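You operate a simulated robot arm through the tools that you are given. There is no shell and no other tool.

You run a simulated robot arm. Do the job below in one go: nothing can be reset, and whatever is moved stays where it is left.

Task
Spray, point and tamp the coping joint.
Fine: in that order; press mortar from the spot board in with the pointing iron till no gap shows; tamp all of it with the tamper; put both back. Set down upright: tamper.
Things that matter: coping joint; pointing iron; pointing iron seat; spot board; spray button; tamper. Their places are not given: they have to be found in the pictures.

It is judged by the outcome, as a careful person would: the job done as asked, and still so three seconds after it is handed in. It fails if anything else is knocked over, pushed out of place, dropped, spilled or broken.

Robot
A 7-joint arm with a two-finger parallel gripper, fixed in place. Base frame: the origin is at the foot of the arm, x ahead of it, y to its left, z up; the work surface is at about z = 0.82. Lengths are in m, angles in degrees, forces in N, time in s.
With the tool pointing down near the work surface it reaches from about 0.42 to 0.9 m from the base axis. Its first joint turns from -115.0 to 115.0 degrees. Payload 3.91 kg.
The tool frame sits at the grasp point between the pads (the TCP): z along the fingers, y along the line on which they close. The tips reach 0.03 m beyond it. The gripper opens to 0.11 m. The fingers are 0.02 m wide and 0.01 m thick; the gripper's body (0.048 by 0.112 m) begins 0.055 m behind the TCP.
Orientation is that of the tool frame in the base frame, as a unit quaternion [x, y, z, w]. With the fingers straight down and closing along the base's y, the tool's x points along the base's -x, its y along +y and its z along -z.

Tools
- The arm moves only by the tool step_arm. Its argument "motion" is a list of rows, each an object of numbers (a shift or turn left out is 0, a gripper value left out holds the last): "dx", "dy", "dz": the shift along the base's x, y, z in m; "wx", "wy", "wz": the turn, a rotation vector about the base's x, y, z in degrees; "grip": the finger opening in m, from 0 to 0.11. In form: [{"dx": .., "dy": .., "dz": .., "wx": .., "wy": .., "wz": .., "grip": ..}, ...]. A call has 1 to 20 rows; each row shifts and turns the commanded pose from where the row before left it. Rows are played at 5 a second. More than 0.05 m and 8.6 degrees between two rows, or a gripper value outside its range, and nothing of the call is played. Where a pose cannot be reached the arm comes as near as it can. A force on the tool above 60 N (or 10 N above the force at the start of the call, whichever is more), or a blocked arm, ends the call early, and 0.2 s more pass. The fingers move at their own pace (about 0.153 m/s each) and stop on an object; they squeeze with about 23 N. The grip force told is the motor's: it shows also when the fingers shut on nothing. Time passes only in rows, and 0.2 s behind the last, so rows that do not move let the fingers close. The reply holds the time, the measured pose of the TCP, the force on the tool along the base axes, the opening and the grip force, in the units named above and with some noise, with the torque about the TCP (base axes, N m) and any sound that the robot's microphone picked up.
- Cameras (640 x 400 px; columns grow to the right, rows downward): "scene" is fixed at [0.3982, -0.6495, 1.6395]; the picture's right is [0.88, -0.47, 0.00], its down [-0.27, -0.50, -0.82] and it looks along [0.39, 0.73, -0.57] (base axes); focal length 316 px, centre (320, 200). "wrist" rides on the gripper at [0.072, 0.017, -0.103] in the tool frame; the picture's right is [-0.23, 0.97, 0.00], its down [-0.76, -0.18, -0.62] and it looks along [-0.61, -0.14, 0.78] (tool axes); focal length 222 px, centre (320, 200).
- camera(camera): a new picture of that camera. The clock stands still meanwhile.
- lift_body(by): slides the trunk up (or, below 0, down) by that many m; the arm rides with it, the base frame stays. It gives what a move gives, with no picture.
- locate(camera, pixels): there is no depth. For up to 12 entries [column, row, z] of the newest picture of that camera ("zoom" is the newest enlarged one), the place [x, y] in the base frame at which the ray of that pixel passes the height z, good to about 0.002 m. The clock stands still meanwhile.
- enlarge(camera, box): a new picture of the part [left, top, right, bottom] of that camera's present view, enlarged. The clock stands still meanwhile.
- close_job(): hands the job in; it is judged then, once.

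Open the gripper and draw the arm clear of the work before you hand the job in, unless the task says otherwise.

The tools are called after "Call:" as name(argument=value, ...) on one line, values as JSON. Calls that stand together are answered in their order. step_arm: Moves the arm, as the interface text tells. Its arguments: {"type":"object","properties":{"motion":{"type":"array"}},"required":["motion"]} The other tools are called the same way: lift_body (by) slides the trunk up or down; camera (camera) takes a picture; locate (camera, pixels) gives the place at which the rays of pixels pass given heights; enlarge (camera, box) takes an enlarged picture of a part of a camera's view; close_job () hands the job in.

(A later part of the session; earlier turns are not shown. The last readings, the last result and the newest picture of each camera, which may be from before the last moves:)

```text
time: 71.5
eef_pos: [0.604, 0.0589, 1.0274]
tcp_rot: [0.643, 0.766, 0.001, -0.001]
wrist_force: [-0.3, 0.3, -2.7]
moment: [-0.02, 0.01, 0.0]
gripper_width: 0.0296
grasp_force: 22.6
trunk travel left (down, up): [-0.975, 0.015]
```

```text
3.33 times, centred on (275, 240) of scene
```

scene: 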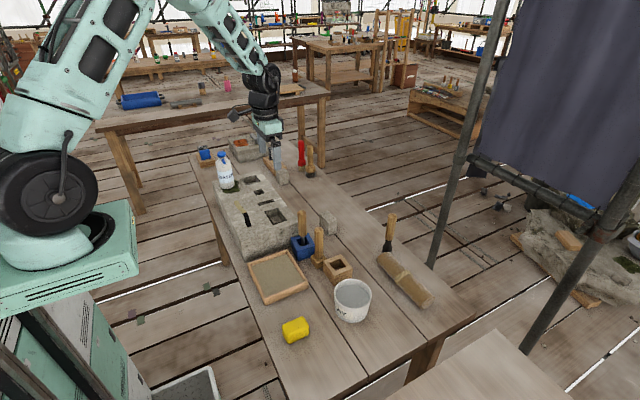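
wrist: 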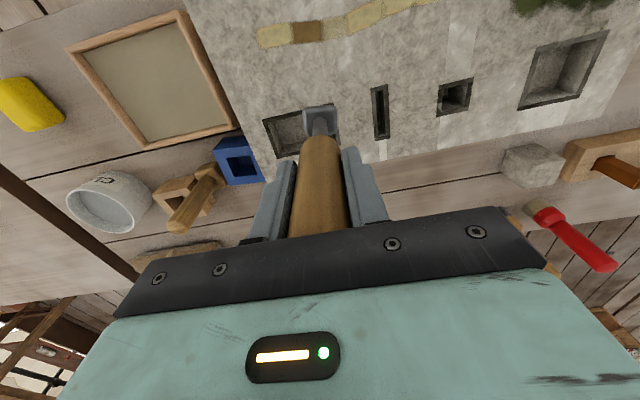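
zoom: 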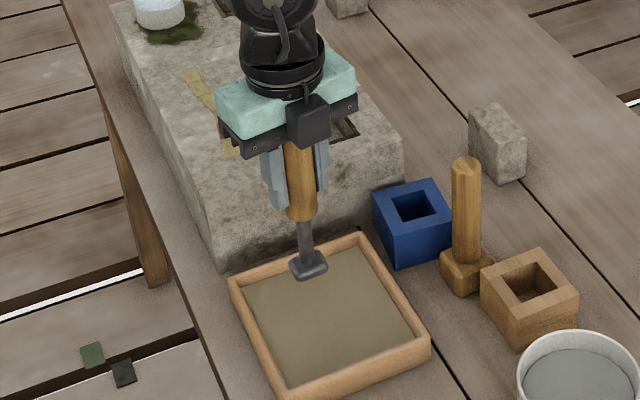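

The rotation worked. I zoom on the foot to confirm its orientation.

Call:
enlarge(camera="scene", box=[255, 240, 295, 280])

Call:
camera(camera="wrist")

```text
10.00 times, centred on (275, 260) of scene
```

zoom: 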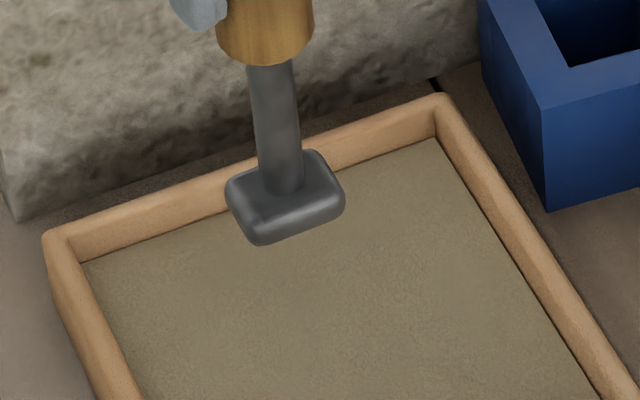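

```text
taken
```

wrist: 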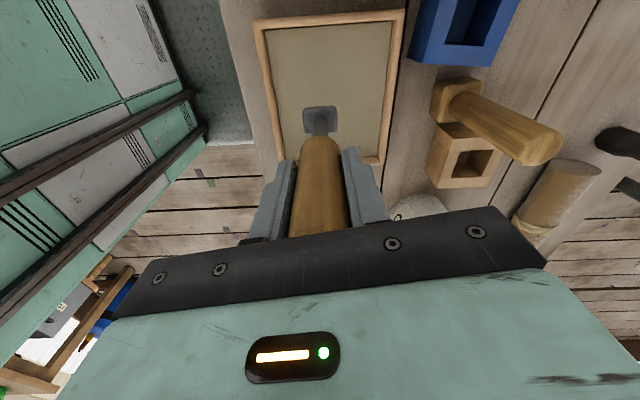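

The foot's long side now lies along x. I lower it to the mortar again in small steps.

Call:
step_arm(motion=[{"dz": -0.03}, {"dz": -0.02}, {"dz": -0.005}, {"dz": -0.003}, {}])

Call:
enlarge(camera="scene", box=[250, 235, 300, 295])

```text
time: 72.7
eef_pos: [0.6038, 0.0592, 0.9686]
tcp_rot: [0.643, 0.766, 0.0, 0.0]
wrist_force: [0.1, 0.0, -1.8]
moment: [-0.02, 0.0, -0.02]
gripper_width: 0.0294
grasp_force: 23.2
trunk travel left (down, up): [-0.975, 0.015]
```

```text
6.67 times, centred on (275, 265) of scene
```

zoom: 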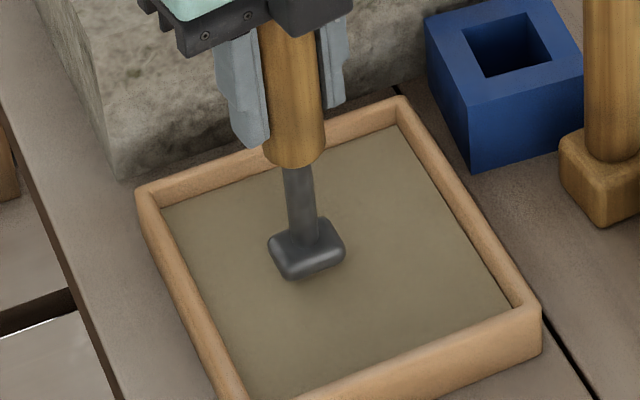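

No load yet at z 0.9686. I go 2 mm lower at a time.

Call:
step_arm(motion=[{"dz": -0.002}, {}])

Call:
enlarge(camera="scene", box=[250, 235, 300, 295])

```text
time: 73.2
eef_pos: [0.6044, 0.0595, 0.9653]
tcp_rot: [0.643, 0.766, 0.0, 0.0]
wrist_force: [0.1, 0.0, -2.5]
moment: [0.02, -0.01, 0.01]
gripper_width: 0.0294
grasp_force: 22.8
trunk travel left (down, up): [-0.975, 0.015]
```

```text
6.67 times, centred on (275, 265) of scene
```

zoom: 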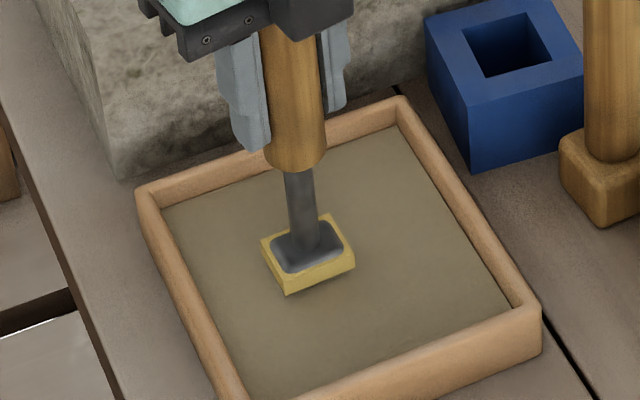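

Loaded again (yellow pad visible). I lift and carry it over the third cell (target TCP (0.597,0.316)).

Call:
step_arm(motion=[{"dz": 0.02}, {"dz": 0.04}, {"dz": 0.04}, {"dz": 0.035}, {"dx": -0.001, "dy": 0.043}, {"dx": -0.001, "dy": 0.043}, {"dx": -0.001, "dy": 0.043}, {"dx": -0.001, "dy": 0.043}, {"dx": -0.001, "dy": 0.043}, {"dx": -0.002, "dy": 0.042}, {"dz": -0.03}, {}])

Call:
camera(camera="wrist")

Call:
enlarge(camera="wrist", box=[240, 60, 400, 160])

Call:
enlarge(camera="scene", box=[225, 180, 285, 240])

```text
time: 75.8
eef_pos: [0.5956, 0.3176, 1.0696]
tcp_rot: [0.642, 0.766, 0.001, -0.001]
wrist_force: [-0.3, -0.3, -2.2]
moment: [-0.01, 0.0, -0.02]
gripper_width: 0.0295
grasp_force: 23.1
trunk travel left (down, up): [-0.975, 0.015]
```

```text
taken
```

wrist: 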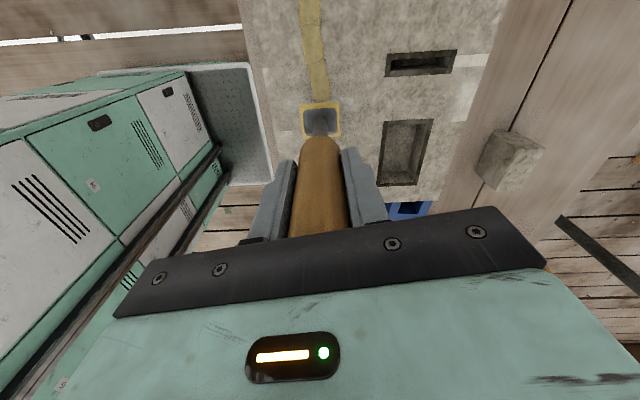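

```text
4.00 times, centred on (320, 110) of wrist
```

zoom: 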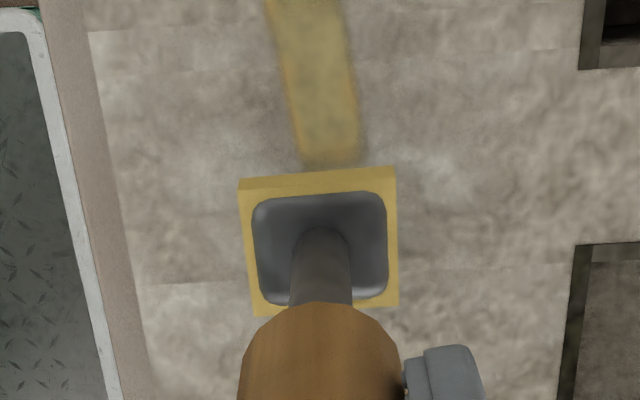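

```text
6.67 times, centred on (255, 210) of scene
```

zoom: 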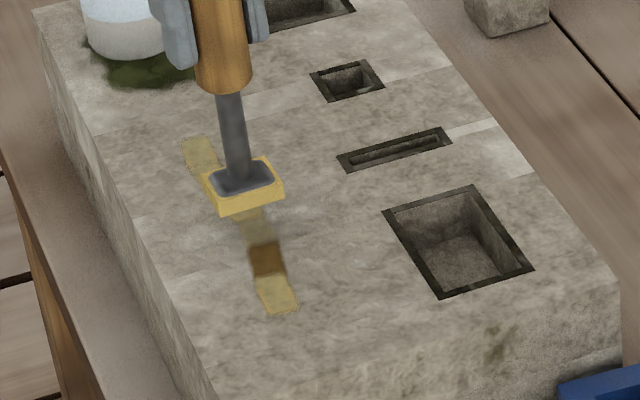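

I check the foot's centre (wrist pixel (320,122), z≈0.95) and pad edges.

Call:
locate(camera="wrist", pixels=[[320, 122, 0.95], [303.3, 112, 0.95], [336.5, 108.5, 0.95], [305, 135, 0.95], [337, 133, 0.95], [320, 103, 0.942], [327.5, 101.5, 0.923], [329, 100, 0.923]])

```text
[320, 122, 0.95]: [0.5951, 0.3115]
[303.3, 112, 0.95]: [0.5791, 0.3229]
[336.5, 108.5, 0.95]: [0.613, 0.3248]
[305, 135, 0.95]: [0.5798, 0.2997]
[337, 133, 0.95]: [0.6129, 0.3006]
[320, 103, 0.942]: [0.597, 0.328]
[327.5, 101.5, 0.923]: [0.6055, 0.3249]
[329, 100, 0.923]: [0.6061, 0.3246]
```

The foot now spans y 0.300–0.324; I shift +2 mm to centre on the cell (y≈0.314) and descend to just above contact.

Call:
step_arm(motion=[{"dx": 0.001, "dy": 0.002, "dz": -0.014}, {"dz": -0.006}, {}])

Call:
step_arm(motion=[{"dz": -0.0015}, {}])

Call:
enlarge(camera="scene", box=[225, 180, 285, 240])

```text
time: 76.7
eef_pos: [0.5953, 0.3185, 1.0496]
tcp_rot: [0.643, 0.766, 0.001, -0.001]
wrist_force: [-0.6, 0.5, -2.2]
moment: [0.01, 0.01, -0.02]
gripper_width: 0.0294
grasp_force: 22.6
trunk travel left (down, up): [-0.975, 0.015]
```

```text
time: 77.2
eef_pos: [0.5979, 0.3186, 1.0505]
tcp_rot: [0.643, 0.766, 0.001, 0.0]
wrist_force: [0.4, 0.1, -2.7]
moment: [-0.01, 0.01, 0.0]
gripper_width: 0.0296
grasp_force: 22.9
trunk travel left (down, up): [-0.975, 0.015]
```

```text
6.67 times, centred on (255, 210) of scene
```

zoom: 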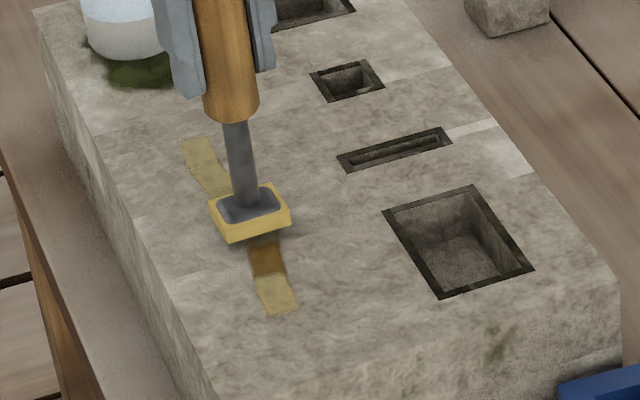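

Still above the stone. I continue in 2 mm increments with force readings.

Call:
step_arm(motion=[{"dz": -0.002}, {}])

Call:
step_arm(motion=[{"dz": -0.002}, {}])

Call:
enlarge(camera="scene", box=[225, 180, 285, 240])

```text
time: 77.8
eef_pos: [0.5971, 0.3184, 1.0483]
tcp_rot: [0.643, 0.766, 0.0, -0.001]
wrist_force: [0.0, 0.1, -2.2]
moment: [0.04, 0.01, 0.0]
gripper_width: 0.0294
grasp_force: 22.9
trunk travel left (down, up): [-0.975, 0.015]
```

```text
time: 78.5
eef_pos: [0.597, 0.3189, 1.046]
tcp_rot: [0.643, 0.766, 0.001, -0.001]
wrist_force: [0.9, -0.1, -1.8]
moment: [0.01, 0.0, 0.01]
gripper_width: 0.0293
grasp_force: 23.4
trunk travel left (down, up): [-0.975, 0.015]
```

```text
6.67 times, centred on (255, 210) of scene
```

zoom: 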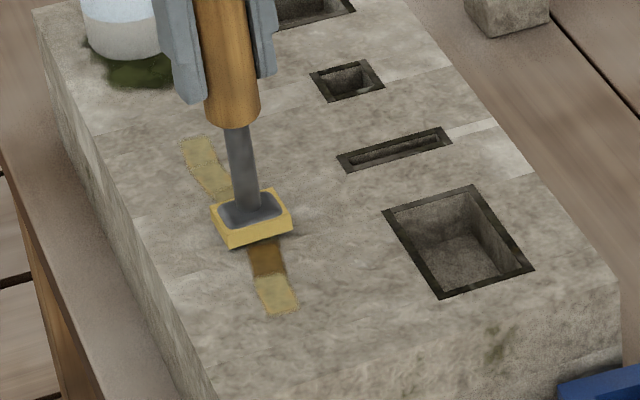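

No contact yet at z 1.046. I go another 2 mm, lightly, and then lift to inspect.

Call:
step_arm(motion=[{"dz": -0.002}, {}])

Call:
step_arm(motion=[{"dz": -0.001}])

```text
time: 79.0
eef_pos: [0.5966, 0.318, 1.0432]
tcp_rot: [0.643, 0.766, 0.001, -0.001]
wrist_force: [1.0, -0.4, -3.1]
moment: [0.02, 0.01, 0.03]
gripper_width: 0.0293
grasp_force: 22.9
trunk travel left (down, up): [-0.975, 0.015]
```

```text
time: 79.5
eef_pos: [0.5981, 0.3177, 1.0426]
tcp_rot: [0.643, 0.766, 0.001, -0.002]
wrist_force: [0.3, -0.2, -2.6]
moment: [0.02, -0.01, 0.0]
gripper_width: 0.029
grasp_force: 23.2
trunk travel left (down, up): [-0.975, 0.015]
```

Still no contact at 1.0426. One more mm at a time.

Call:
step_arm(motion=[{"dz": -0.001}])

Call:
enlarge(camera="scene", box=[225, 180, 285, 240])

```text
time: 79.8
eef_pos: [0.5986, 0.3179, 1.0435]
tcp_rot: [0.642, 0.767, 0.0, 0.0]
wrist_force: [-1.2, -0.7, 6.2]
moment: [-0.27, 0.09, -0.03]
gripper_width: 0.0294
grasp_force: 22.9
trunk travel left (down, up): [-0.975, 0.015]
```

```text
6.67 times, centred on (255, 210) of scene
```

zoom: 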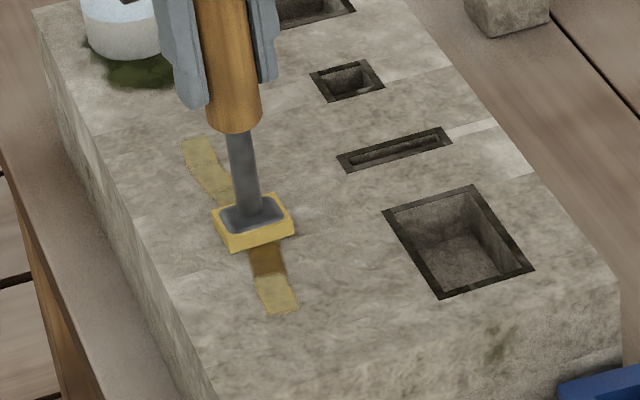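

Light contact now (about 8 N). I lift at once and check the third cell.

Call:
step_arm(motion=[{"dz": 0.006}, {"dz": 0.02}, {"dz": 0.03}, {"dx": 0.04}, {"dx": 0.03}, {}])

Call:
enlarge(camera="scene", box=[225, 180, 285, 240])

```text
time: 81.2
eef_pos: [0.6682, 0.3178, 1.0965]
tcp_rot: [0.643, 0.766, 0.0, -0.001]
wrist_force: [-0.2, -0.2, -1.8]
moment: [0.02, 0.0, -0.02]
gripper_width: 0.0293
grasp_force: 22.9
trunk travel left (down, up): [-0.975, 0.015]
```

```text
6.67 times, centred on (255, 210) of scene
```

zoom: 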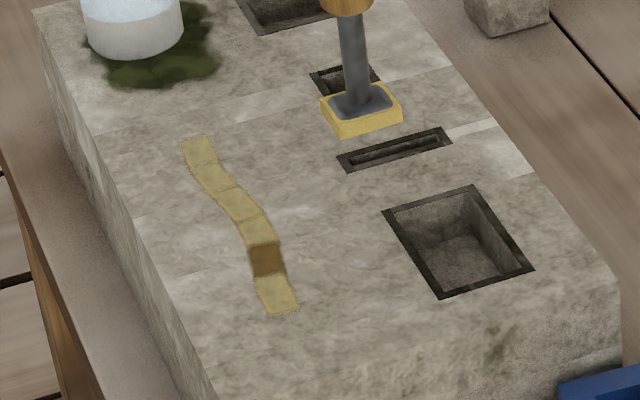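

The third cell is now the same yellow as the others. I take a closer look at the joint, especially the brown second cell.

Call:
enlarge(camera="scene", box=[240, 195, 270, 230])

Call:
camera(camera="wrist")

```text
11.43 times, centred on (255, 212) of scene
```

zoom: 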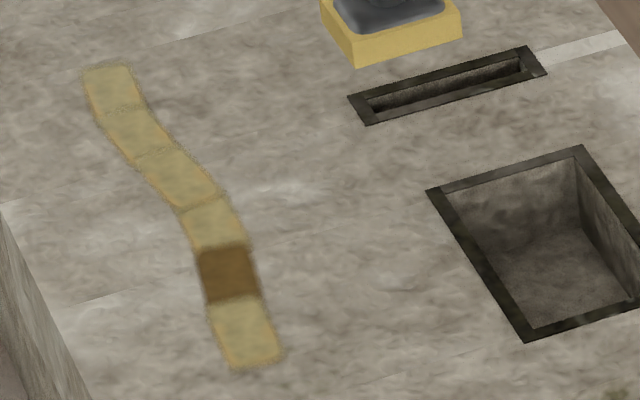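

```text
taken
```

wrist: 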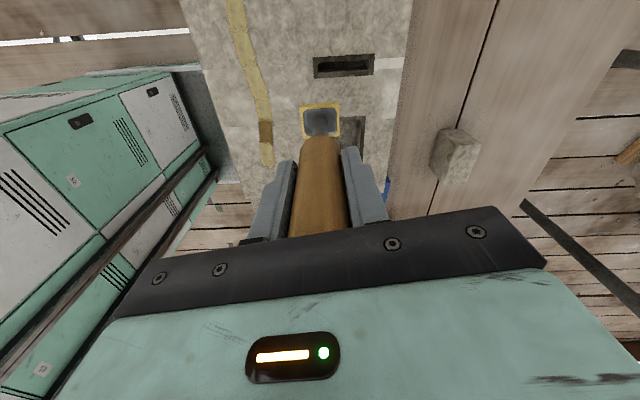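

All six cells are filled with no dark gap left. Now I take the iron back: rise, turn it back by +80°, and move over the blue seat at (0.7456,0.131).

Call:
step_arm(motion=[{"dz": 0.03}, {"dz": 0.03}, {"wz": 8, "dx": 0.008, "dy": -0.0187}, {"wz": 8, "dx": 0.008, "dy": -0.0187}, {"wz": 8, "dx": 0.008, "dy": -0.0187}, {"wz": 8, "dx": 0.008, "dy": -0.0187}, {"wz": 8, "dx": 0.008, "dy": -0.0187}, {"wz": 8, "dx": 0.008, "dy": -0.0187}, {"wz": 8, "dx": 0.008, "dy": -0.0187}, {"wz": 8, "dx": 0.008, "dy": -0.0187}, {"wz": 8, "dx": 0.007, "dy": -0.0187}, {"wz": 8, "dx": 0.007, "dy": -0.0187}, {}])

Call:
camera(camera="wrist")

Call:
enlarge(camera="wrist", box=[230, 50, 410, 180])

Call:
enlarge(camera="scene", box=[270, 180, 350, 270])

```text
time: 84.0
eef_pos: [0.745, 0.1296, 1.1576]
tcp_rot: [-0.001, 1.0, -0.001, -0.001]
wrist_force: [0.1, -0.3, -2.1]
moment: [0.0, 0.01, 0.01]
gripper_width: 0.0292
grasp_force: 22.7
trunk travel left (down, up): [-0.975, 0.015]
```

```text
taken
```

wrist: 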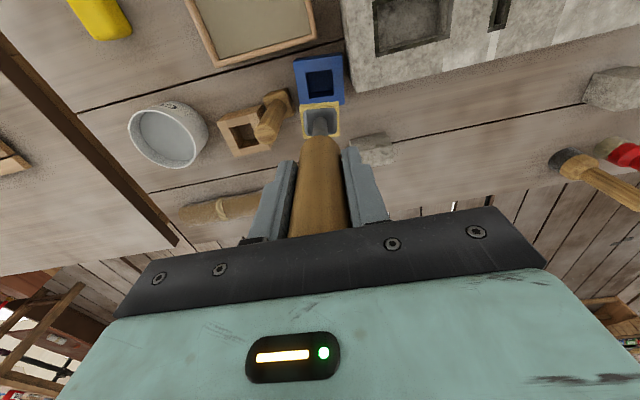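

```text
3.08 times, centred on (320, 115) of wrist
```

zoom: 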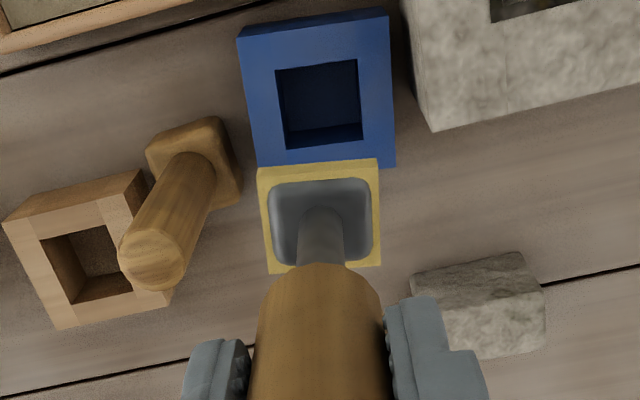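

```text
4.44 times, centred on (310, 225) of scene
```

zoom: 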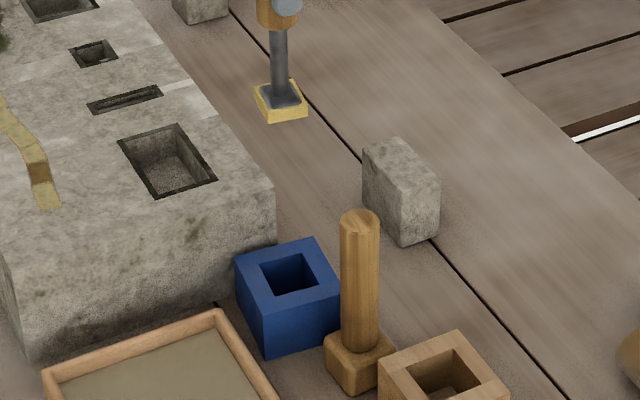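

I locate the seat hole's centre in both views (wrist (320,83.8), scene (303.2,241.9)) at candidate heights, and the foot centre (wrist (320,122)).

Call:
locate(camera="wrist", pixels=[[320, 83.8, 0.87], [320, 83.8, 0.88], [320, 83.8, 0.89], [305.7, 72.8, 0.88], [332, 69.5, 0.88], [333.6, 94.2, 0.88], [309, 98.1, 0.88], [320, 122.1, 1.038], [320, 122.1, 1.045]])

Call:
locate(camera="scene", pixels=[[303.2, 241.9, 0.86], [303.2, 241.9, 0.87], [303.2, 241.9, 0.88], [303.2, 241.9, 0.89]])

```text
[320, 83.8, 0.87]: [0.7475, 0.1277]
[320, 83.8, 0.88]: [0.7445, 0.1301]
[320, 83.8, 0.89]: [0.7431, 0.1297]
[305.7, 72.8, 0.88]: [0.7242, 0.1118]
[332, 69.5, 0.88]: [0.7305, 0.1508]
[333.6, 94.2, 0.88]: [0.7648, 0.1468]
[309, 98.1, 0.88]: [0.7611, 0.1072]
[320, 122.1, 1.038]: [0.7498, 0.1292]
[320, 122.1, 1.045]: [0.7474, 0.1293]
```

```text
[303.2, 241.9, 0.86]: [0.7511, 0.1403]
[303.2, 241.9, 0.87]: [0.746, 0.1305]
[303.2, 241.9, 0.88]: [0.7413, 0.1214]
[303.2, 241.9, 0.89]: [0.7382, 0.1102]
```

The seat hole is centred at about (0.746,0.129), top z≈0.872; the foot is at (0.749,0.129). I shift −3 mm in x and descend to just above the seat.

Call:
step_arm(motion=[{"dx": -0.003, "dz": -0.04}, {"dz": -0.04}, {"dz": -0.04}, {"dz": -0.025}, {}])

Call:
enlarge(camera="scene", box=[280, 205, 330, 265])

Call:
enlarge(camera="wrist", box=[250, 60, 390, 160])

```text
time: 85.2
eef_pos: [0.7426, 0.1317, 1.0126]
tcp_rot: [0.0, 1.0, 0.0, 0.001]
wrist_force: [0.0, -0.6, -2.0]
moment: [-0.05, 0.02, 0.03]
gripper_width: 0.0295
grasp_force: 23.0
trunk travel left (down, up): [-0.975, 0.015]
```

```text
6.67 times, centred on (305, 235) of scene
```

zoom: 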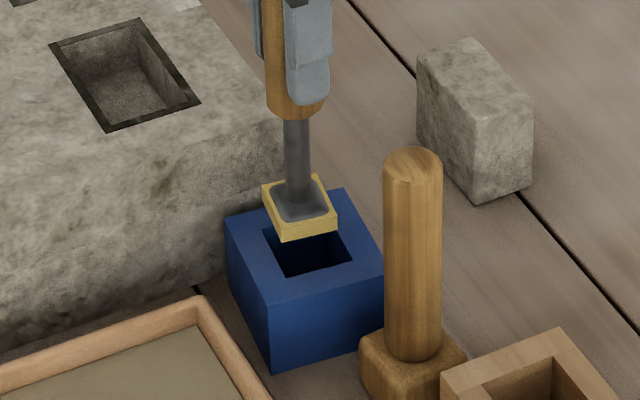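

```text
4.00 times, centred on (320, 110) of wrist
```

zoom: 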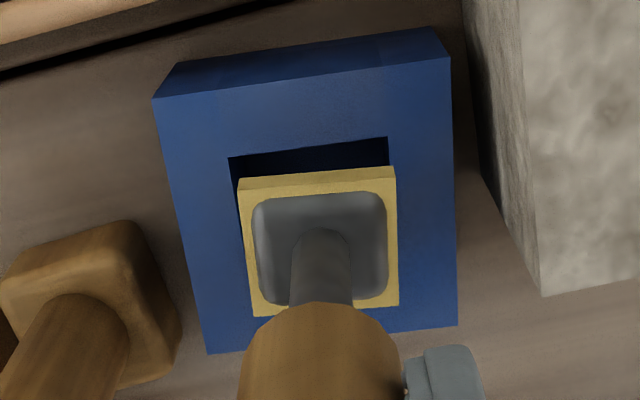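

The hole's near edge runs from zoom (229,157) to (388,137) and the foot from 252 to 387, so the foot is a bit to the +y side. I locate these exactly.

Call:
camera(camera="wrist")

Call:
locate(camera="wrist", pixels=[[297.25, 99.3, 0.872], [337, 94.3, 0.872], [303, 112, 0.893], [336.8, 108.5, 0.893], [306, 135, 0.897], [336, 133.5, 0.897], [320, 122.5, 0.895]])

```text
taken
```

wrist: 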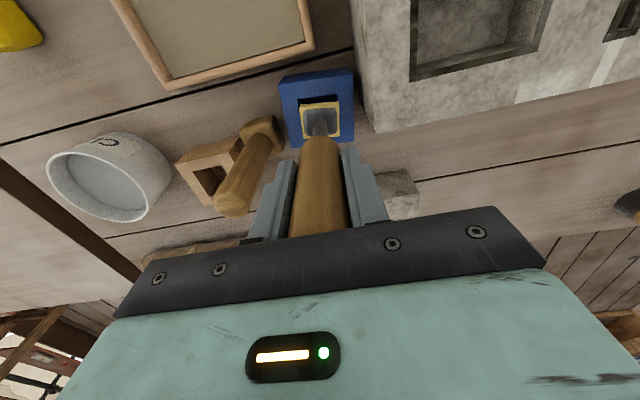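

```text
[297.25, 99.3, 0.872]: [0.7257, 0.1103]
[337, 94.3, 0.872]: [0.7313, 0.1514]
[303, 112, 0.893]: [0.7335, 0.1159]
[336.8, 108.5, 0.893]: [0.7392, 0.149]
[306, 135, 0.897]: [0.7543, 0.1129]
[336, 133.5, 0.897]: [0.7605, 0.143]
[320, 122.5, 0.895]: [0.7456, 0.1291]
```

The foot should move about −2 mm in y. I do that and descend into the seat in small steps.

Call:
step_arm(motion=[{"dy": -0.002}, {"dz": -0.01}, {"dz": -0.01}, {"dz": -0.008}, {}])

Call:
enlarge(camera="scene", box=[280, 205, 330, 265])

```text
time: 86.5
eef_pos: [0.7429, 0.1299, 0.9862]
tcp_rot: [0.0, 1.0, -0.001, -0.001]
wrist_force: [0.3, 0.2, -1.6]
moment: [-0.03, -0.01, 0.01]
gripper_width: 0.0294
grasp_force: 22.6
trunk travel left (down, up): [-0.975, 0.015]
```

```text
6.67 times, centred on (305, 235) of scene
```

zoom: 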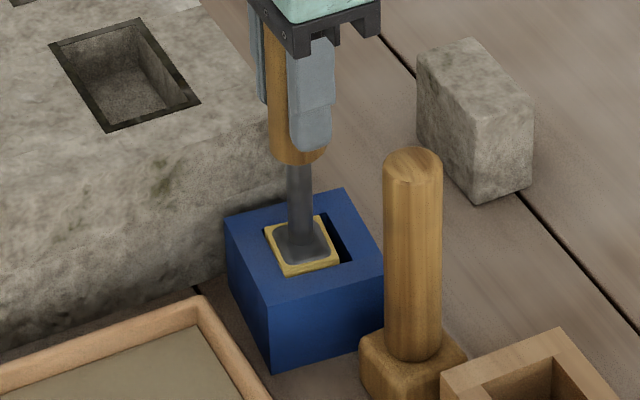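

The foot has entered the hole without touching; there is more room on the +x side, so I shift +2 mm and continue down.

Call:
step_arm(motion=[{"dx": 0.002, "dz": -0.006}, {"dz": -0.008}, {"dz": -0.006}, {"dz": -0.003}, {}])

```text
time: 87.7
eef_pos: [0.7436, 0.1304, 0.9629]
tcp_rot: [0.0, 1.0, 0.0, -0.001]
wrist_force: [-0.9, 0.3, -2.6]
moment: [-0.05, 0.05, 0.03]
gripper_width: 0.0295
grasp_force: 22.6
trunk travel left (down, up): [-0.975, 0.015]
```

No contact yet at z 0.963. I go down 2 mm at a time to find the seat floor.

Call:
step_arm(motion=[{"dz": -0.002}, {"dz": -0.002}, {}])

Call:
step_arm(motion=[{"dz": -0.002}, {}])

```text
time: 88.5
eef_pos: [0.7445, 0.1297, 0.9595]
tcp_rot: [0.0, 1.0, 0.001, 0.0]
wrist_force: [1.0, -0.1, -2.1]
moment: [-0.04, 0.02, 0.04]
gripper_width: 0.0297
grasp_force: 23.1
trunk travel left (down, up): [-0.975, 0.015]
```

```text
time: 89.0
eef_pos: [0.7441, 0.129, 0.9559]
tcp_rot: [0.0, 1.0, 0.0, 0.0]
wrist_force: [0.8, -0.2, -3.0]
moment: [-0.01, 0.0, -0.04]
gripper_width: 0.0292
grasp_force: 23.3
trunk travel left (down, up): [-0.975, 0.015]
```

Still hanging free (−3 N is the tool's weight). I continue downward in small steps.

Call:
step_arm(motion=[{"dz": -0.0015}, {}])

Call:
step_arm(motion=[{"dz": -0.0015}, {}])

Call:
step_arm(motion=[{"dz": -0.0015}, {}])

```text
time: 89.7
eef_pos: [0.744, 0.1301, 0.9544]
tcp_rot: [0.0, 1.0, 0.0, 0.0]
wrist_force: [0.2, 0.2, -2.2]
moment: [0.0, 0.02, 0.01]
gripper_width: 0.0293
grasp_force: 23.4
trunk travel left (down, up): [-0.975, 0.015]
```

```text
time: 90.2
eef_pos: [0.745, 0.1295, 0.9534]
tcp_rot: [0.0, 1.0, 0.0, -0.002]
wrist_force: [-0.2, -0.8, -2.2]
moment: [0.01, 0.0, 0.01]
gripper_width: 0.0291
grasp_force: 22.7
trunk travel left (down, up): [-0.975, 0.015]
```

```text
time: 90.8
eef_pos: [0.7434, 0.13, 0.953]
tcp_rot: [0.0, 1.0, 0.001, 0.0]
wrist_force: [-3.4, -2.1, 14.4]
moment: [-0.18, 0.32, -0.03]
gripper_width: 0.029
grasp_force: 22.7
trunk travel left (down, up): [-0.975, 0.015]
```

The iron stands on the seat floor (16 N at z 0.953). I ease off slightly and open the fingers to 0.06.

Call:
step_arm(motion=[{"dz": 0.001}, {"grip": 0.04}, {"grip": 0.06}, {}, {}])

Call:
enlarge(camera="scene", box=[270, 190, 350, 280])

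```text
time: 92.0
eef_pos: [0.7443, 0.1299, 0.9528]
tcp_rot: [0.001, 1.0, 0.0, 0.0]
wrist_force: [0.1, 0.1, 0.3]
moment: [0.02, 0.02, 0.01]
gripper_width: 0.06
grasp_force: 0.1
trunk travel left (down, up): [-0.975, 0.015]
```

```text
4.44 times, centred on (310, 235) of scene
```

zoom: 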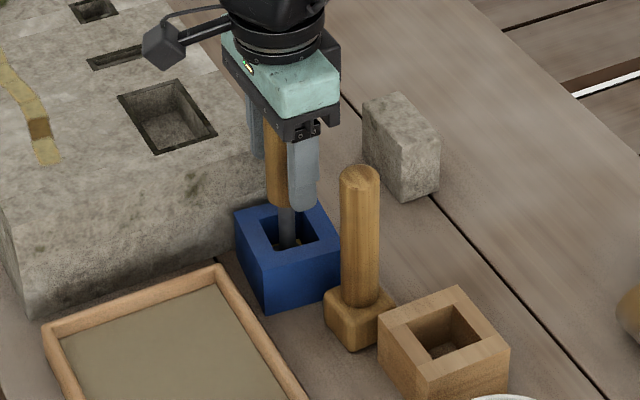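

The iron stays upright in its seat. I rise straight up clear of it.

Call:
step_arm(motion=[{"dz": 0.02}, {"dz": 0.04}, {"dz": 0.04}, {"dz": 0.04}, {"dz": 0.03}, {}])

Call:
enlarge(camera="scene", box=[270, 190, 350, 280])

Call:
camera(camera="wrist")

Call:
enlarge(camera="wrist", box=[210, 40, 390, 170])

```text
time: 93.5
eef_pos: [0.7464, 0.1296, 1.124]
tcp_rot: [0.0, 1.0, -0.001, -0.001]
wrist_force: [-0.9, -0.2, -1.1]
moment: [0.0, 0.02, 0.0]
gripper_width: 0.06
grasp_force: 0.0
trunk travel left (down, up): [-0.975, 0.015]
```

```text
4.44 times, centred on (310, 235) of scene
```

zoom: 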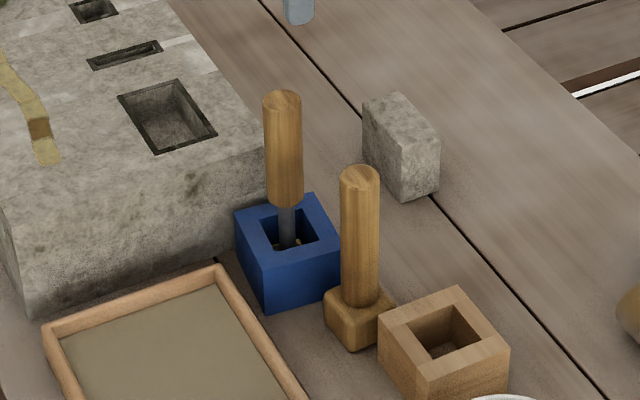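

```text
taken
```

wrist: 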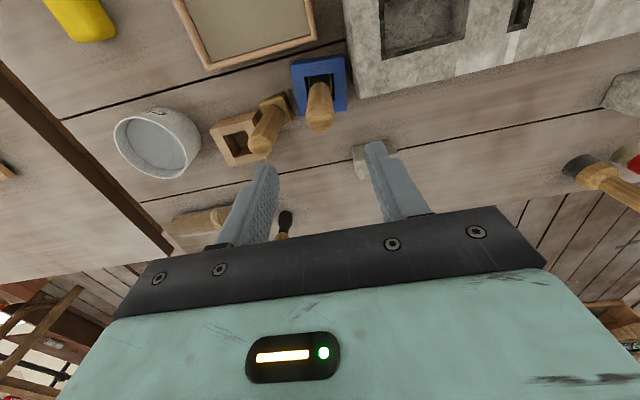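

```text
3.08 times, centred on (300, 105) of wrist
```

zoom: 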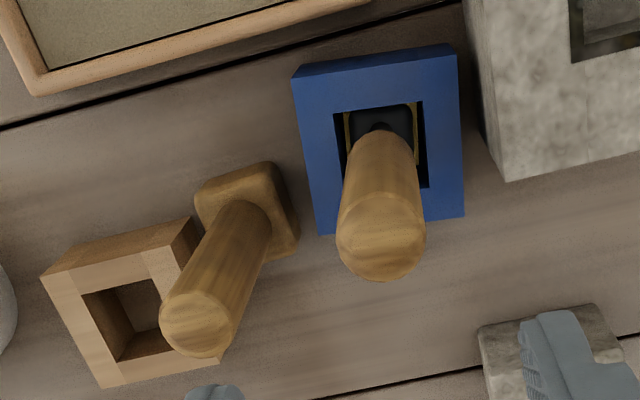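

The iron is home in the blue seat. Next the tamper: I locate its handle top (wrist (260,144.6)) and its head from both views.

Call:
locate(camera="wrist", pixels=[[260, 144.6, 0.975], [260, 144.6, 0.982], [260, 144.6, 0.99], [263.2, 98.3, 0.855], [285.7, 92.5, 0.855], [293.2, 115.2, 0.855], [320, 123, 1.0]])

Call:
locate(camera="scene", pixels=[[318.6, 229.5, 0.975], [318.6, 229.5, 0.982], [318.6, 229.5, 0.99], [318, 263, 0.83], [310.9, 256, 0.83], [326.8, 258.5, 0.83]])

Call:
enlarge(camera="scene", box=[300, 220, 340, 275])

```text
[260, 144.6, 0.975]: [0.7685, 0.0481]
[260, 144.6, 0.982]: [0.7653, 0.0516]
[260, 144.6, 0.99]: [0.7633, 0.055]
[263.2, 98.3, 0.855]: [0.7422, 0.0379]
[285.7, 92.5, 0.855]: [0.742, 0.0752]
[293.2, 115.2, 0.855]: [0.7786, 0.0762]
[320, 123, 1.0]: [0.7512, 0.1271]
```

```text
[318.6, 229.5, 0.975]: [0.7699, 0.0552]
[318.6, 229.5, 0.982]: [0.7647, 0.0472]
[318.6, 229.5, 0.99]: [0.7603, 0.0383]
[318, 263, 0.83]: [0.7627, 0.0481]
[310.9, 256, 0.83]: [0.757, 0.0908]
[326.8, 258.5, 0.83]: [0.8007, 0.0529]
```

```text
7.27 times, centred on (320, 248) of scene
```

zoom: 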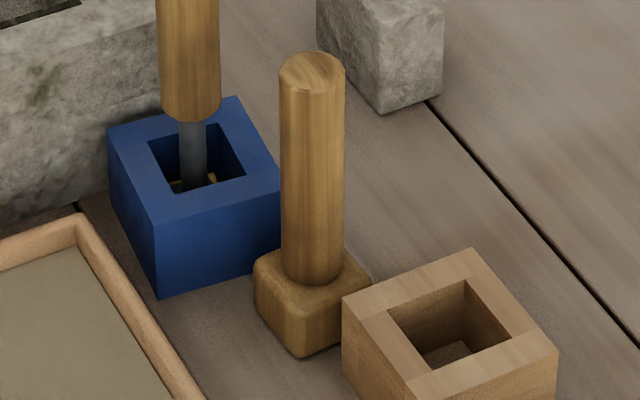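

The tamper's handle axis is at about (0.767,0.051), top z≈0.98. I move above it at safe height and view.

Call:
step_arm(motion=[{"dx": 0.01, "dy": -0.039}, {"dx": 0.0105, "dy": -0.0395}, {}])

Call:
camera(camera="wrist")

Call:
enlarge(camera="wrist", box=[250, 60, 410, 180])

```text
time: 94.2
eef_pos: [0.7644, 0.0506, 1.1206]
tcp_rot: [0.0, 1.0, 0.0, 0.0]
wrist_force: [-0.4, -0.1, -0.5]
moment: [0.0, 0.03, -0.02]
gripper_width: 0.0601
grasp_force: 0.1
trunk travel left (down, up): [-0.975, 0.015]
```

```text
taken
```

wrist: 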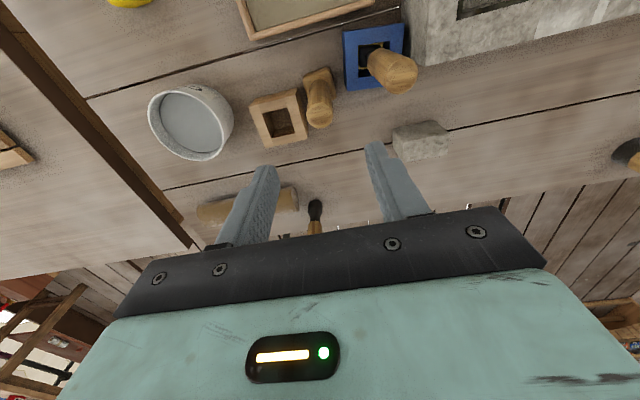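

```text
3.33 times, centred on (330, 120) of wrist
```

zoom: 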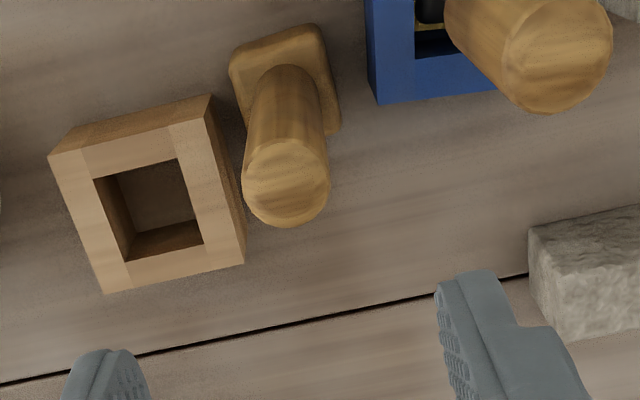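

Handle top centre at wrist (319.8,114). I locate it for final alignment.

Call:
locate(camera="wrist", pixels=[[319.8, 114, 0.972], [319.8, 114, 0.979], [319.8, 114, 0.985]])

```text
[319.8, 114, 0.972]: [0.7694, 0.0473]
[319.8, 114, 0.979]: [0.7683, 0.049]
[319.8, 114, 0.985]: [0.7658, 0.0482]
```

The axis is about (0.768,0.049). I shift slightly and descend to z≈0.95 around the handle.

Call:
step_arm(motion=[{"dx": 0.003, "dy": -0.001, "dz": -0.04}, {"dz": -0.04}, {"dz": -0.04}, {"dz": -0.04}, {"dz": -0.011}, {}])

Call:
enlarge(camera="scene", box=[280, 200, 360, 290])

```text
time: 95.7
eef_pos: [0.768, 0.0491, 0.9516]
tcp_rot: [0.001, 1.0, 0.0, -0.001]
wrist_force: [0.5, -0.5, 0.4]
moment: [-0.01, 0.01, -0.02]
gripper_width: 0.06
grasp_force: 0.1
trunk travel left (down, up): [-0.975, 0.015]
```

```text
4.44 times, centred on (320, 245) of scene
```

zoom: 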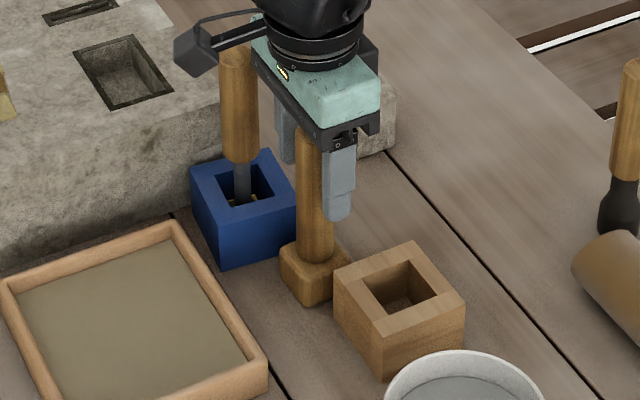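

The fingers straddle the tamper's handle and the iron is untouched beside it. I close on the handle.

Call:
step_arm(motion=[{"grip": 0.0}, {"grip": 0.0}, {"grip": 0.0}])

Call:
step_arm(motion=[{"dz": 0.02}, {"dz": 0.04}, {"dz": 0.04}, {"dz": 0.04}, {"dz": 0.04}, {}])

Call:
camera(camera="wrist")

Call:
enlarge(camera="scene", box=[280, 180, 360, 280])

```text
time: 96.5
eef_pos: [0.7673, 0.0491, 0.953]
tcp_rot: [0.0, 1.0, 0.0, -0.001]
wrist_force: [-0.3, 0.9, 0.7]
moment: [0.07, -0.04, 0.02]
gripper_width: 0.0294
grasp_force: 23.3
trunk travel left (down, up): [-0.975, 0.015]
```

```text
time: 97.8
eef_pos: [0.7678, 0.05, 1.1331]
tcp_rot: [0.0, 1.0, 0.0, -0.002]
wrist_force: [0.2, -1.1, -3.0]
moment: [-0.02, 0.03, -0.02]
gripper_width: 0.0293
grasp_force: 23.1
trunk travel left (down, up): [-0.975, 0.015]
```

```text
taken
```

wrist: 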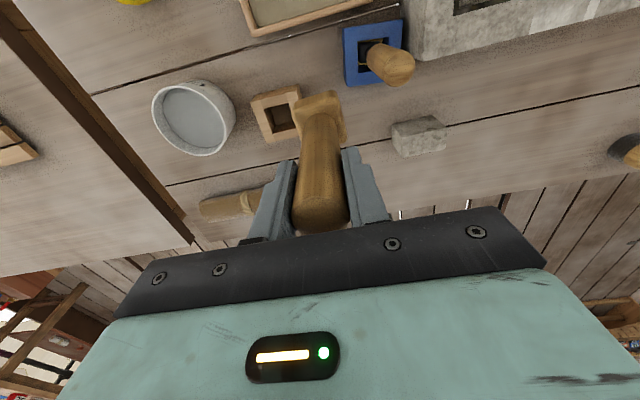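

```text
4.00 times, centred on (320, 230) of scene
```

zoom: 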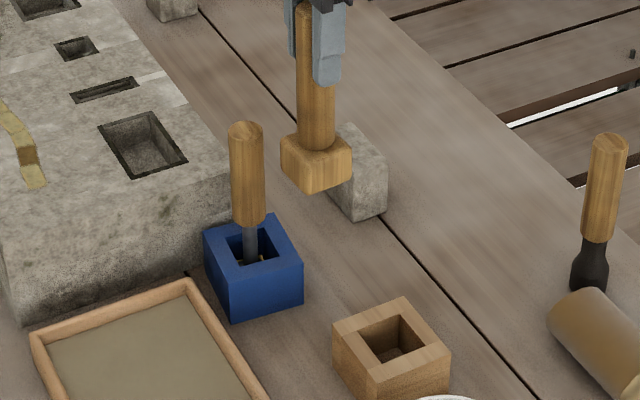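

The tamper is lifted, its sole about 0.133 m below the TCP. I route first along −x (away from the iron), then +y to the first joint cell at about (0.590,0.254).

Call:
step_arm(motion=[{"dz": 0.02}, {"dx": -0.045}, {"dx": -0.045}, {"dx": -0.045}, {"dx": -0.043, "dy": 0.005}, {"dy": 0.04}, {"dy": 0.04}, {"dy": 0.04}, {"dy": 0.04}, {"dy": 0.038}, {"dz": -0.04}, {}])

Call:
camera(camera="wrist")

Call:
enlarge(camera="wrist", box=[240, 40, 420, 160])

Call:
enlarge(camera="scene", box=[220, 165, 290, 240])

```text
time: 100.5
eef_pos: [0.5896, 0.2546, 1.1144]
tcp_rot: [0.0, 1.0, 0.0, -0.002]
wrist_force: [-0.2, 0.0, -2.8]
moment: [-0.03, -0.01, 0.04]
gripper_width: 0.029
grasp_force: 22.9
trunk travel left (down, up): [-0.975, 0.015]
```

```text
taken
```

wrist: 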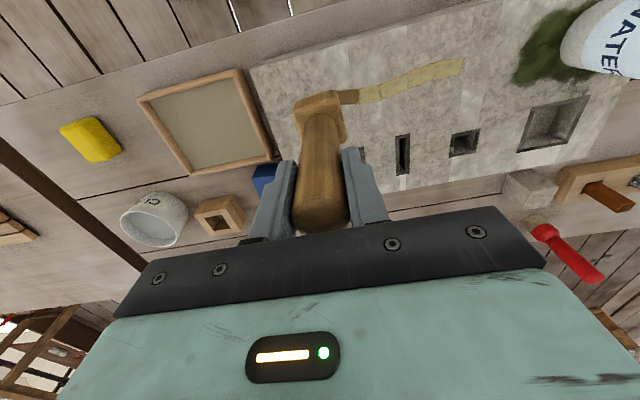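

```text
3.33 times, centred on (330, 100) of wrist
```

zoom: 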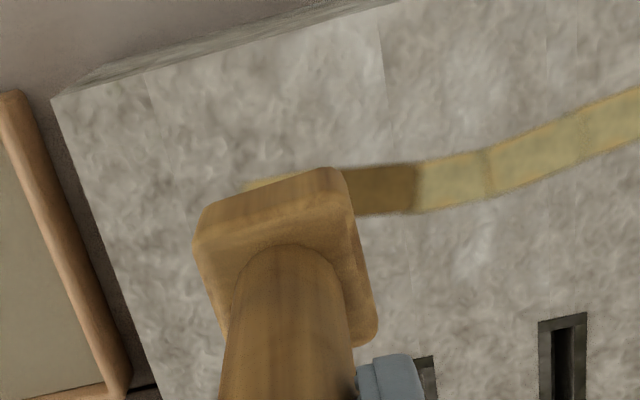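

```text
5.33 times, centred on (255, 202) of scene
```

zoom: 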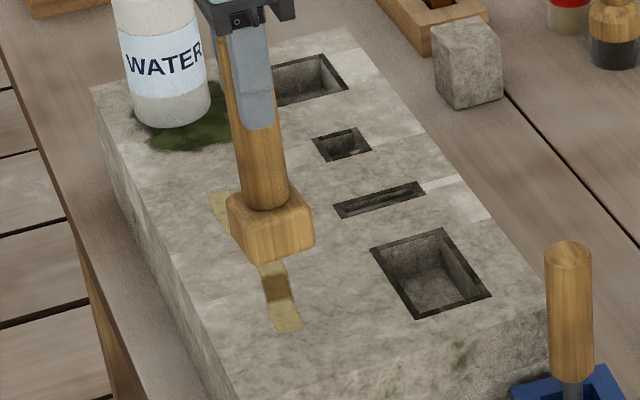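

The head hangs over the first cell, sole ≈0.98. I lower toward the joint and then in small steps.

Call:
step_arm(motion=[{"dz": -0.03}, {"dz": -0.015}, {"dz": -0.005}, {}])

Call:
step_arm(motion=[{"dz": -0.003}, {"dz": -0.003}, {}])

Call:
enlarge(camera="scene", box=[225, 180, 285, 240])

```text
time: 101.5
eef_pos: [0.5888, 0.2528, 1.0628]
tcp_rot: [0.0, 1.0, 0.0, -0.001]
wrist_force: [0.4, 0.4, -2.9]
moment: [0.0, 0.02, -0.01]
gripper_width: 0.0292
grasp_force: 22.9
trunk travel left (down, up): [-0.975, 0.015]
```

```text
time: 102.2
eef_pos: [0.5912, 0.2526, 1.0579]
tcp_rot: [0.0, 1.0, 0.0, -0.001]
wrist_force: [0.1, 0.7, -2.7]
moment: [-0.01, -0.01, 0.0]
gripper_width: 0.0296
grasp_force: 23.3
trunk travel left (down, up): [-0.975, 0.015]
```

```text
6.67 times, centred on (255, 210) of scene
```

zoom: 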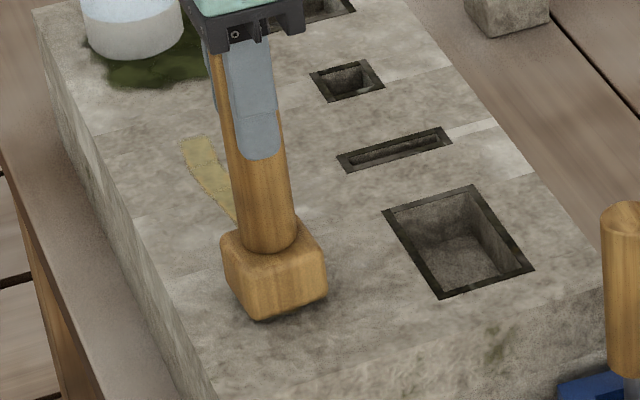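

Nearly touching. I press on in 1.5 mm steps with force check.

Call:
step_arm(motion=[{"dz": -0.002}, {"dz": -0.001}, {}])

Call:
step_arm(motion=[{"dz": -0.0015}, {}])

```text
time: 103.0
eef_pos: [0.5906, 0.2536, 1.0528]
tcp_rot: [0.0, 1.0, 0.0, -0.001]
wrist_force: [0.1, -0.2, -2.2]
moment: [0.02, 0.02, 0.02]
gripper_width: 0.0294
grasp_force: 22.9
trunk travel left (down, up): [-0.975, 0.015]
```

```text
time: 103.7
eef_pos: [0.5905, 0.2526, 1.0537]
tcp_rot: [-0.001, 1.0, 0.001, 0.0]
wrist_force: [-0.5, -0.9, 12.0]
moment: [-0.17, 0.2, 0.01]
gripper_width: 0.0296
grasp_force: 23.1
trunk travel left (down, up): [-0.975, 0.015]
```

Contact at z≈1.053 with about 15 N. I hold briefly with a touch more pressure, then lift to see the effect.

Call:
step_arm(motion=[{"dz": -0.0005}, {}, {"dz": 0.006}, {"dz": 0.02}, {"dz": 0.03}, {}])

Call:
enlarge(camera="scene", box=[225, 180, 285, 240])

Call:
enlarge(camera="wrist", box=[240, 40, 420, 160])

```text
time: 105.0
eef_pos: [0.5899, 0.252, 1.1055]
tcp_rot: [0.0, 1.0, -0.001, -0.002]
wrist_force: [0.0, -0.4, -2.4]
moment: [0.04, 0.03, -0.01]
gripper_width: 0.0296
grasp_force: 22.9
trunk travel left (down, up): [-0.975, 0.015]
```

```text
6.67 times, centred on (255, 210) of scene
```

zoom: 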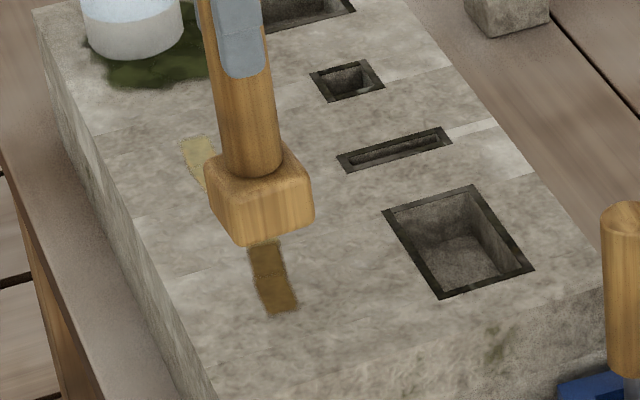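

```text
3.33 times, centred on (330, 100) of wrist
```

zoom: 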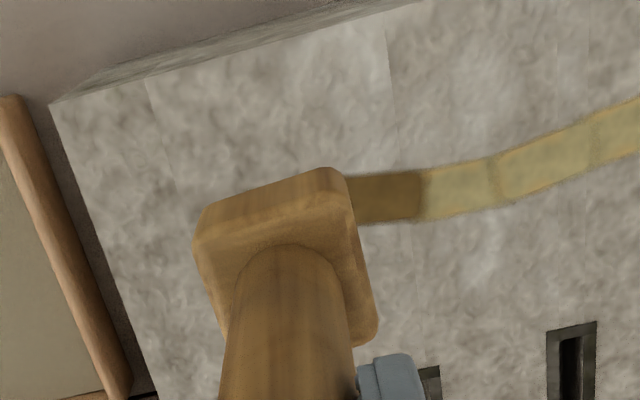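

The tamped first cell turned brown, so brown means compacted mortar — good; the second cell had simply already been pressed. I tamp the second cell anyway at (0.594,0.284).

Call:
step_arm(motion=[{"dx": 0.004, "dy": 0.031}, {"dz": -0.03}, {"dz": -0.015}, {"dz": -0.004}, {"dz": -0.002}, {"dz": -0.001}, {}])

```text
time: 106.7
eef_pos: [0.5938, 0.2841, 1.0556]
tcp_rot: [-0.001, 1.0, 0.001, -0.002]
wrist_force: [0.6, -0.6, -2.3]
moment: [-0.02, -0.02, -0.01]
gripper_width: 0.0291
grasp_force: 23.4
trunk travel left (down, up): [-0.975, 0.015]
```

Not yet touching at z 1.0556. I lower further by 1 mm steps.

Call:
step_arm(motion=[{"dz": -0.0015}, {"dz": -0.001}, {}])

Call:
step_arm(motion=[{"dz": -0.001}, {}])

```text
time: 107.5
eef_pos: [0.5931, 0.2842, 1.0527]
tcp_rot: [0.0, 1.0, 0.0, 0.0]
wrist_force: [0.1, -1.0, 1.8]
moment: [-0.14, -0.05, -0.06]
gripper_width: 0.0297
grasp_force: 23.3
trunk travel left (down, up): [-0.975, 0.015]
```

```text
time: 108.0
eef_pos: [0.5934, 0.2845, 1.0521]
tcp_rot: [0.001, 1.0, 0.001, 0.0]
wrist_force: [-2.2, -3.3, 17.4]
moment: [-0.29, 0.39, -0.04]
gripper_width: 0.0298
grasp_force: 23.1
trunk travel left (down, up): [-0.975, 0.015]
```

Pressed at about 20 N. I lift and look at the joint.

Call:
step_arm(motion=[{}, {"dz": 0.006}, {"dz": 0.02}, {"dz": 0.03}, {}])

Call:
enlarge(camera="scene", box=[225, 180, 285, 240])

Call:
enlarge(camera="wrist", box=[220, 40, 400, 160])

```text
time: 109.2
eef_pos: [0.591, 0.2834, 1.1071]
tcp_rot: [0.0, 1.0, 0.0, -0.001]
wrist_force: [-0.2, 0.5, -1.9]
moment: [-0.04, -0.02, 0.01]
gripper_width: 0.0296
grasp_force: 22.9
trunk travel left (down, up): [-0.975, 0.015]
```

```text
6.67 times, centred on (255, 210) of scene
```

zoom: 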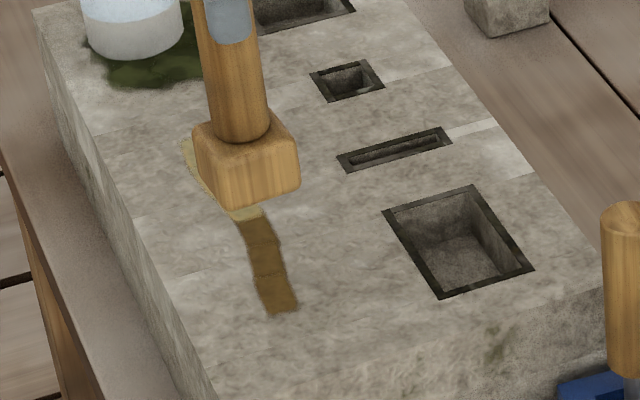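

```text
3.33 times, centred on (310, 100) of wrist
```

zoom: 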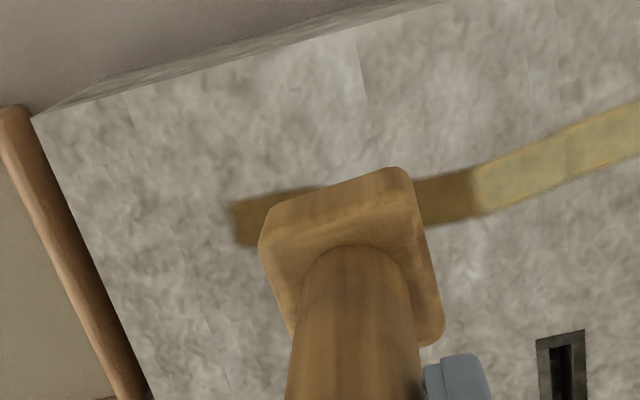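

Cells 1–3 are now all brown. I tamp the third cell's own centre as well, at (0.597,0.314), for a full compaction.

Call:
step_arm(motion=[{"dx": 0.005, "dy": 0.031}, {"dz": -0.03}, {"dz": -0.018}, {"dz": -0.004}, {"dz": -0.0015}, {"dz": -0.001}, {}])

Call:
step_arm(motion=[{"dz": -0.001}, {}])

```text
time: 110.8
eef_pos: [0.5996, 0.3151, 1.0541]
tcp_rot: [0.0, 1.0, -0.001, 0.0]
wrist_force: [0.3, 0.1, -2.8]
moment: [-0.02, -0.01, -0.01]
gripper_width: 0.0295
grasp_force: 23.3
trunk travel left (down, up): [-0.975, 0.015]
```

```text
time: 111.5
eef_pos: [0.5984, 0.3153, 1.0526]
tcp_rot: [0.0, 1.0, 0.0, 0.0]
wrist_force: [-1.0, 0.1, 1.7]
moment: [-0.07, -0.01, -0.03]
gripper_width: 0.0296
grasp_force: 23.0
trunk travel left (down, up): [-0.975, 0.015]
```

First contact. I press 1 mm more, hold, lift, and move on to above the fourth cell at (0.594,0.345).

Call:
step_arm(motion=[{"dz": -0.001}, {}, {"dz": 0.006}, {"dz": 0.02}, {"dz": 0.025}, {"dx": -0.003, "dy": 0.03}, {}])

Call:
step_arm(motion=[{"dz": -0.03}, {"dz": -0.015}, {"dz": -0.004}, {"dz": -0.001}, {}])

```text
time: 113.0
eef_pos: [0.5959, 0.3453, 1.1024]
tcp_rot: [0.0, 1.0, 0.0, -0.001]
wrist_force: [0.0, 0.0, -2.5]
moment: [-0.04, -0.02, 0.01]
gripper_width: 0.0297
grasp_force: 22.9
trunk travel left (down, up): [-0.975, 0.015]
```

```text
time: 114.2
eef_pos: [0.5973, 0.345, 1.052]
tcp_rot: [0.0, 1.0, 0.0, 0.0]
wrist_force: [0.1, 0.9, 0.3]
moment: [0.03, -0.01, -0.01]
gripper_width: 0.0296
grasp_force: 22.5
trunk travel left (down, up): [-0.975, 0.015]
```

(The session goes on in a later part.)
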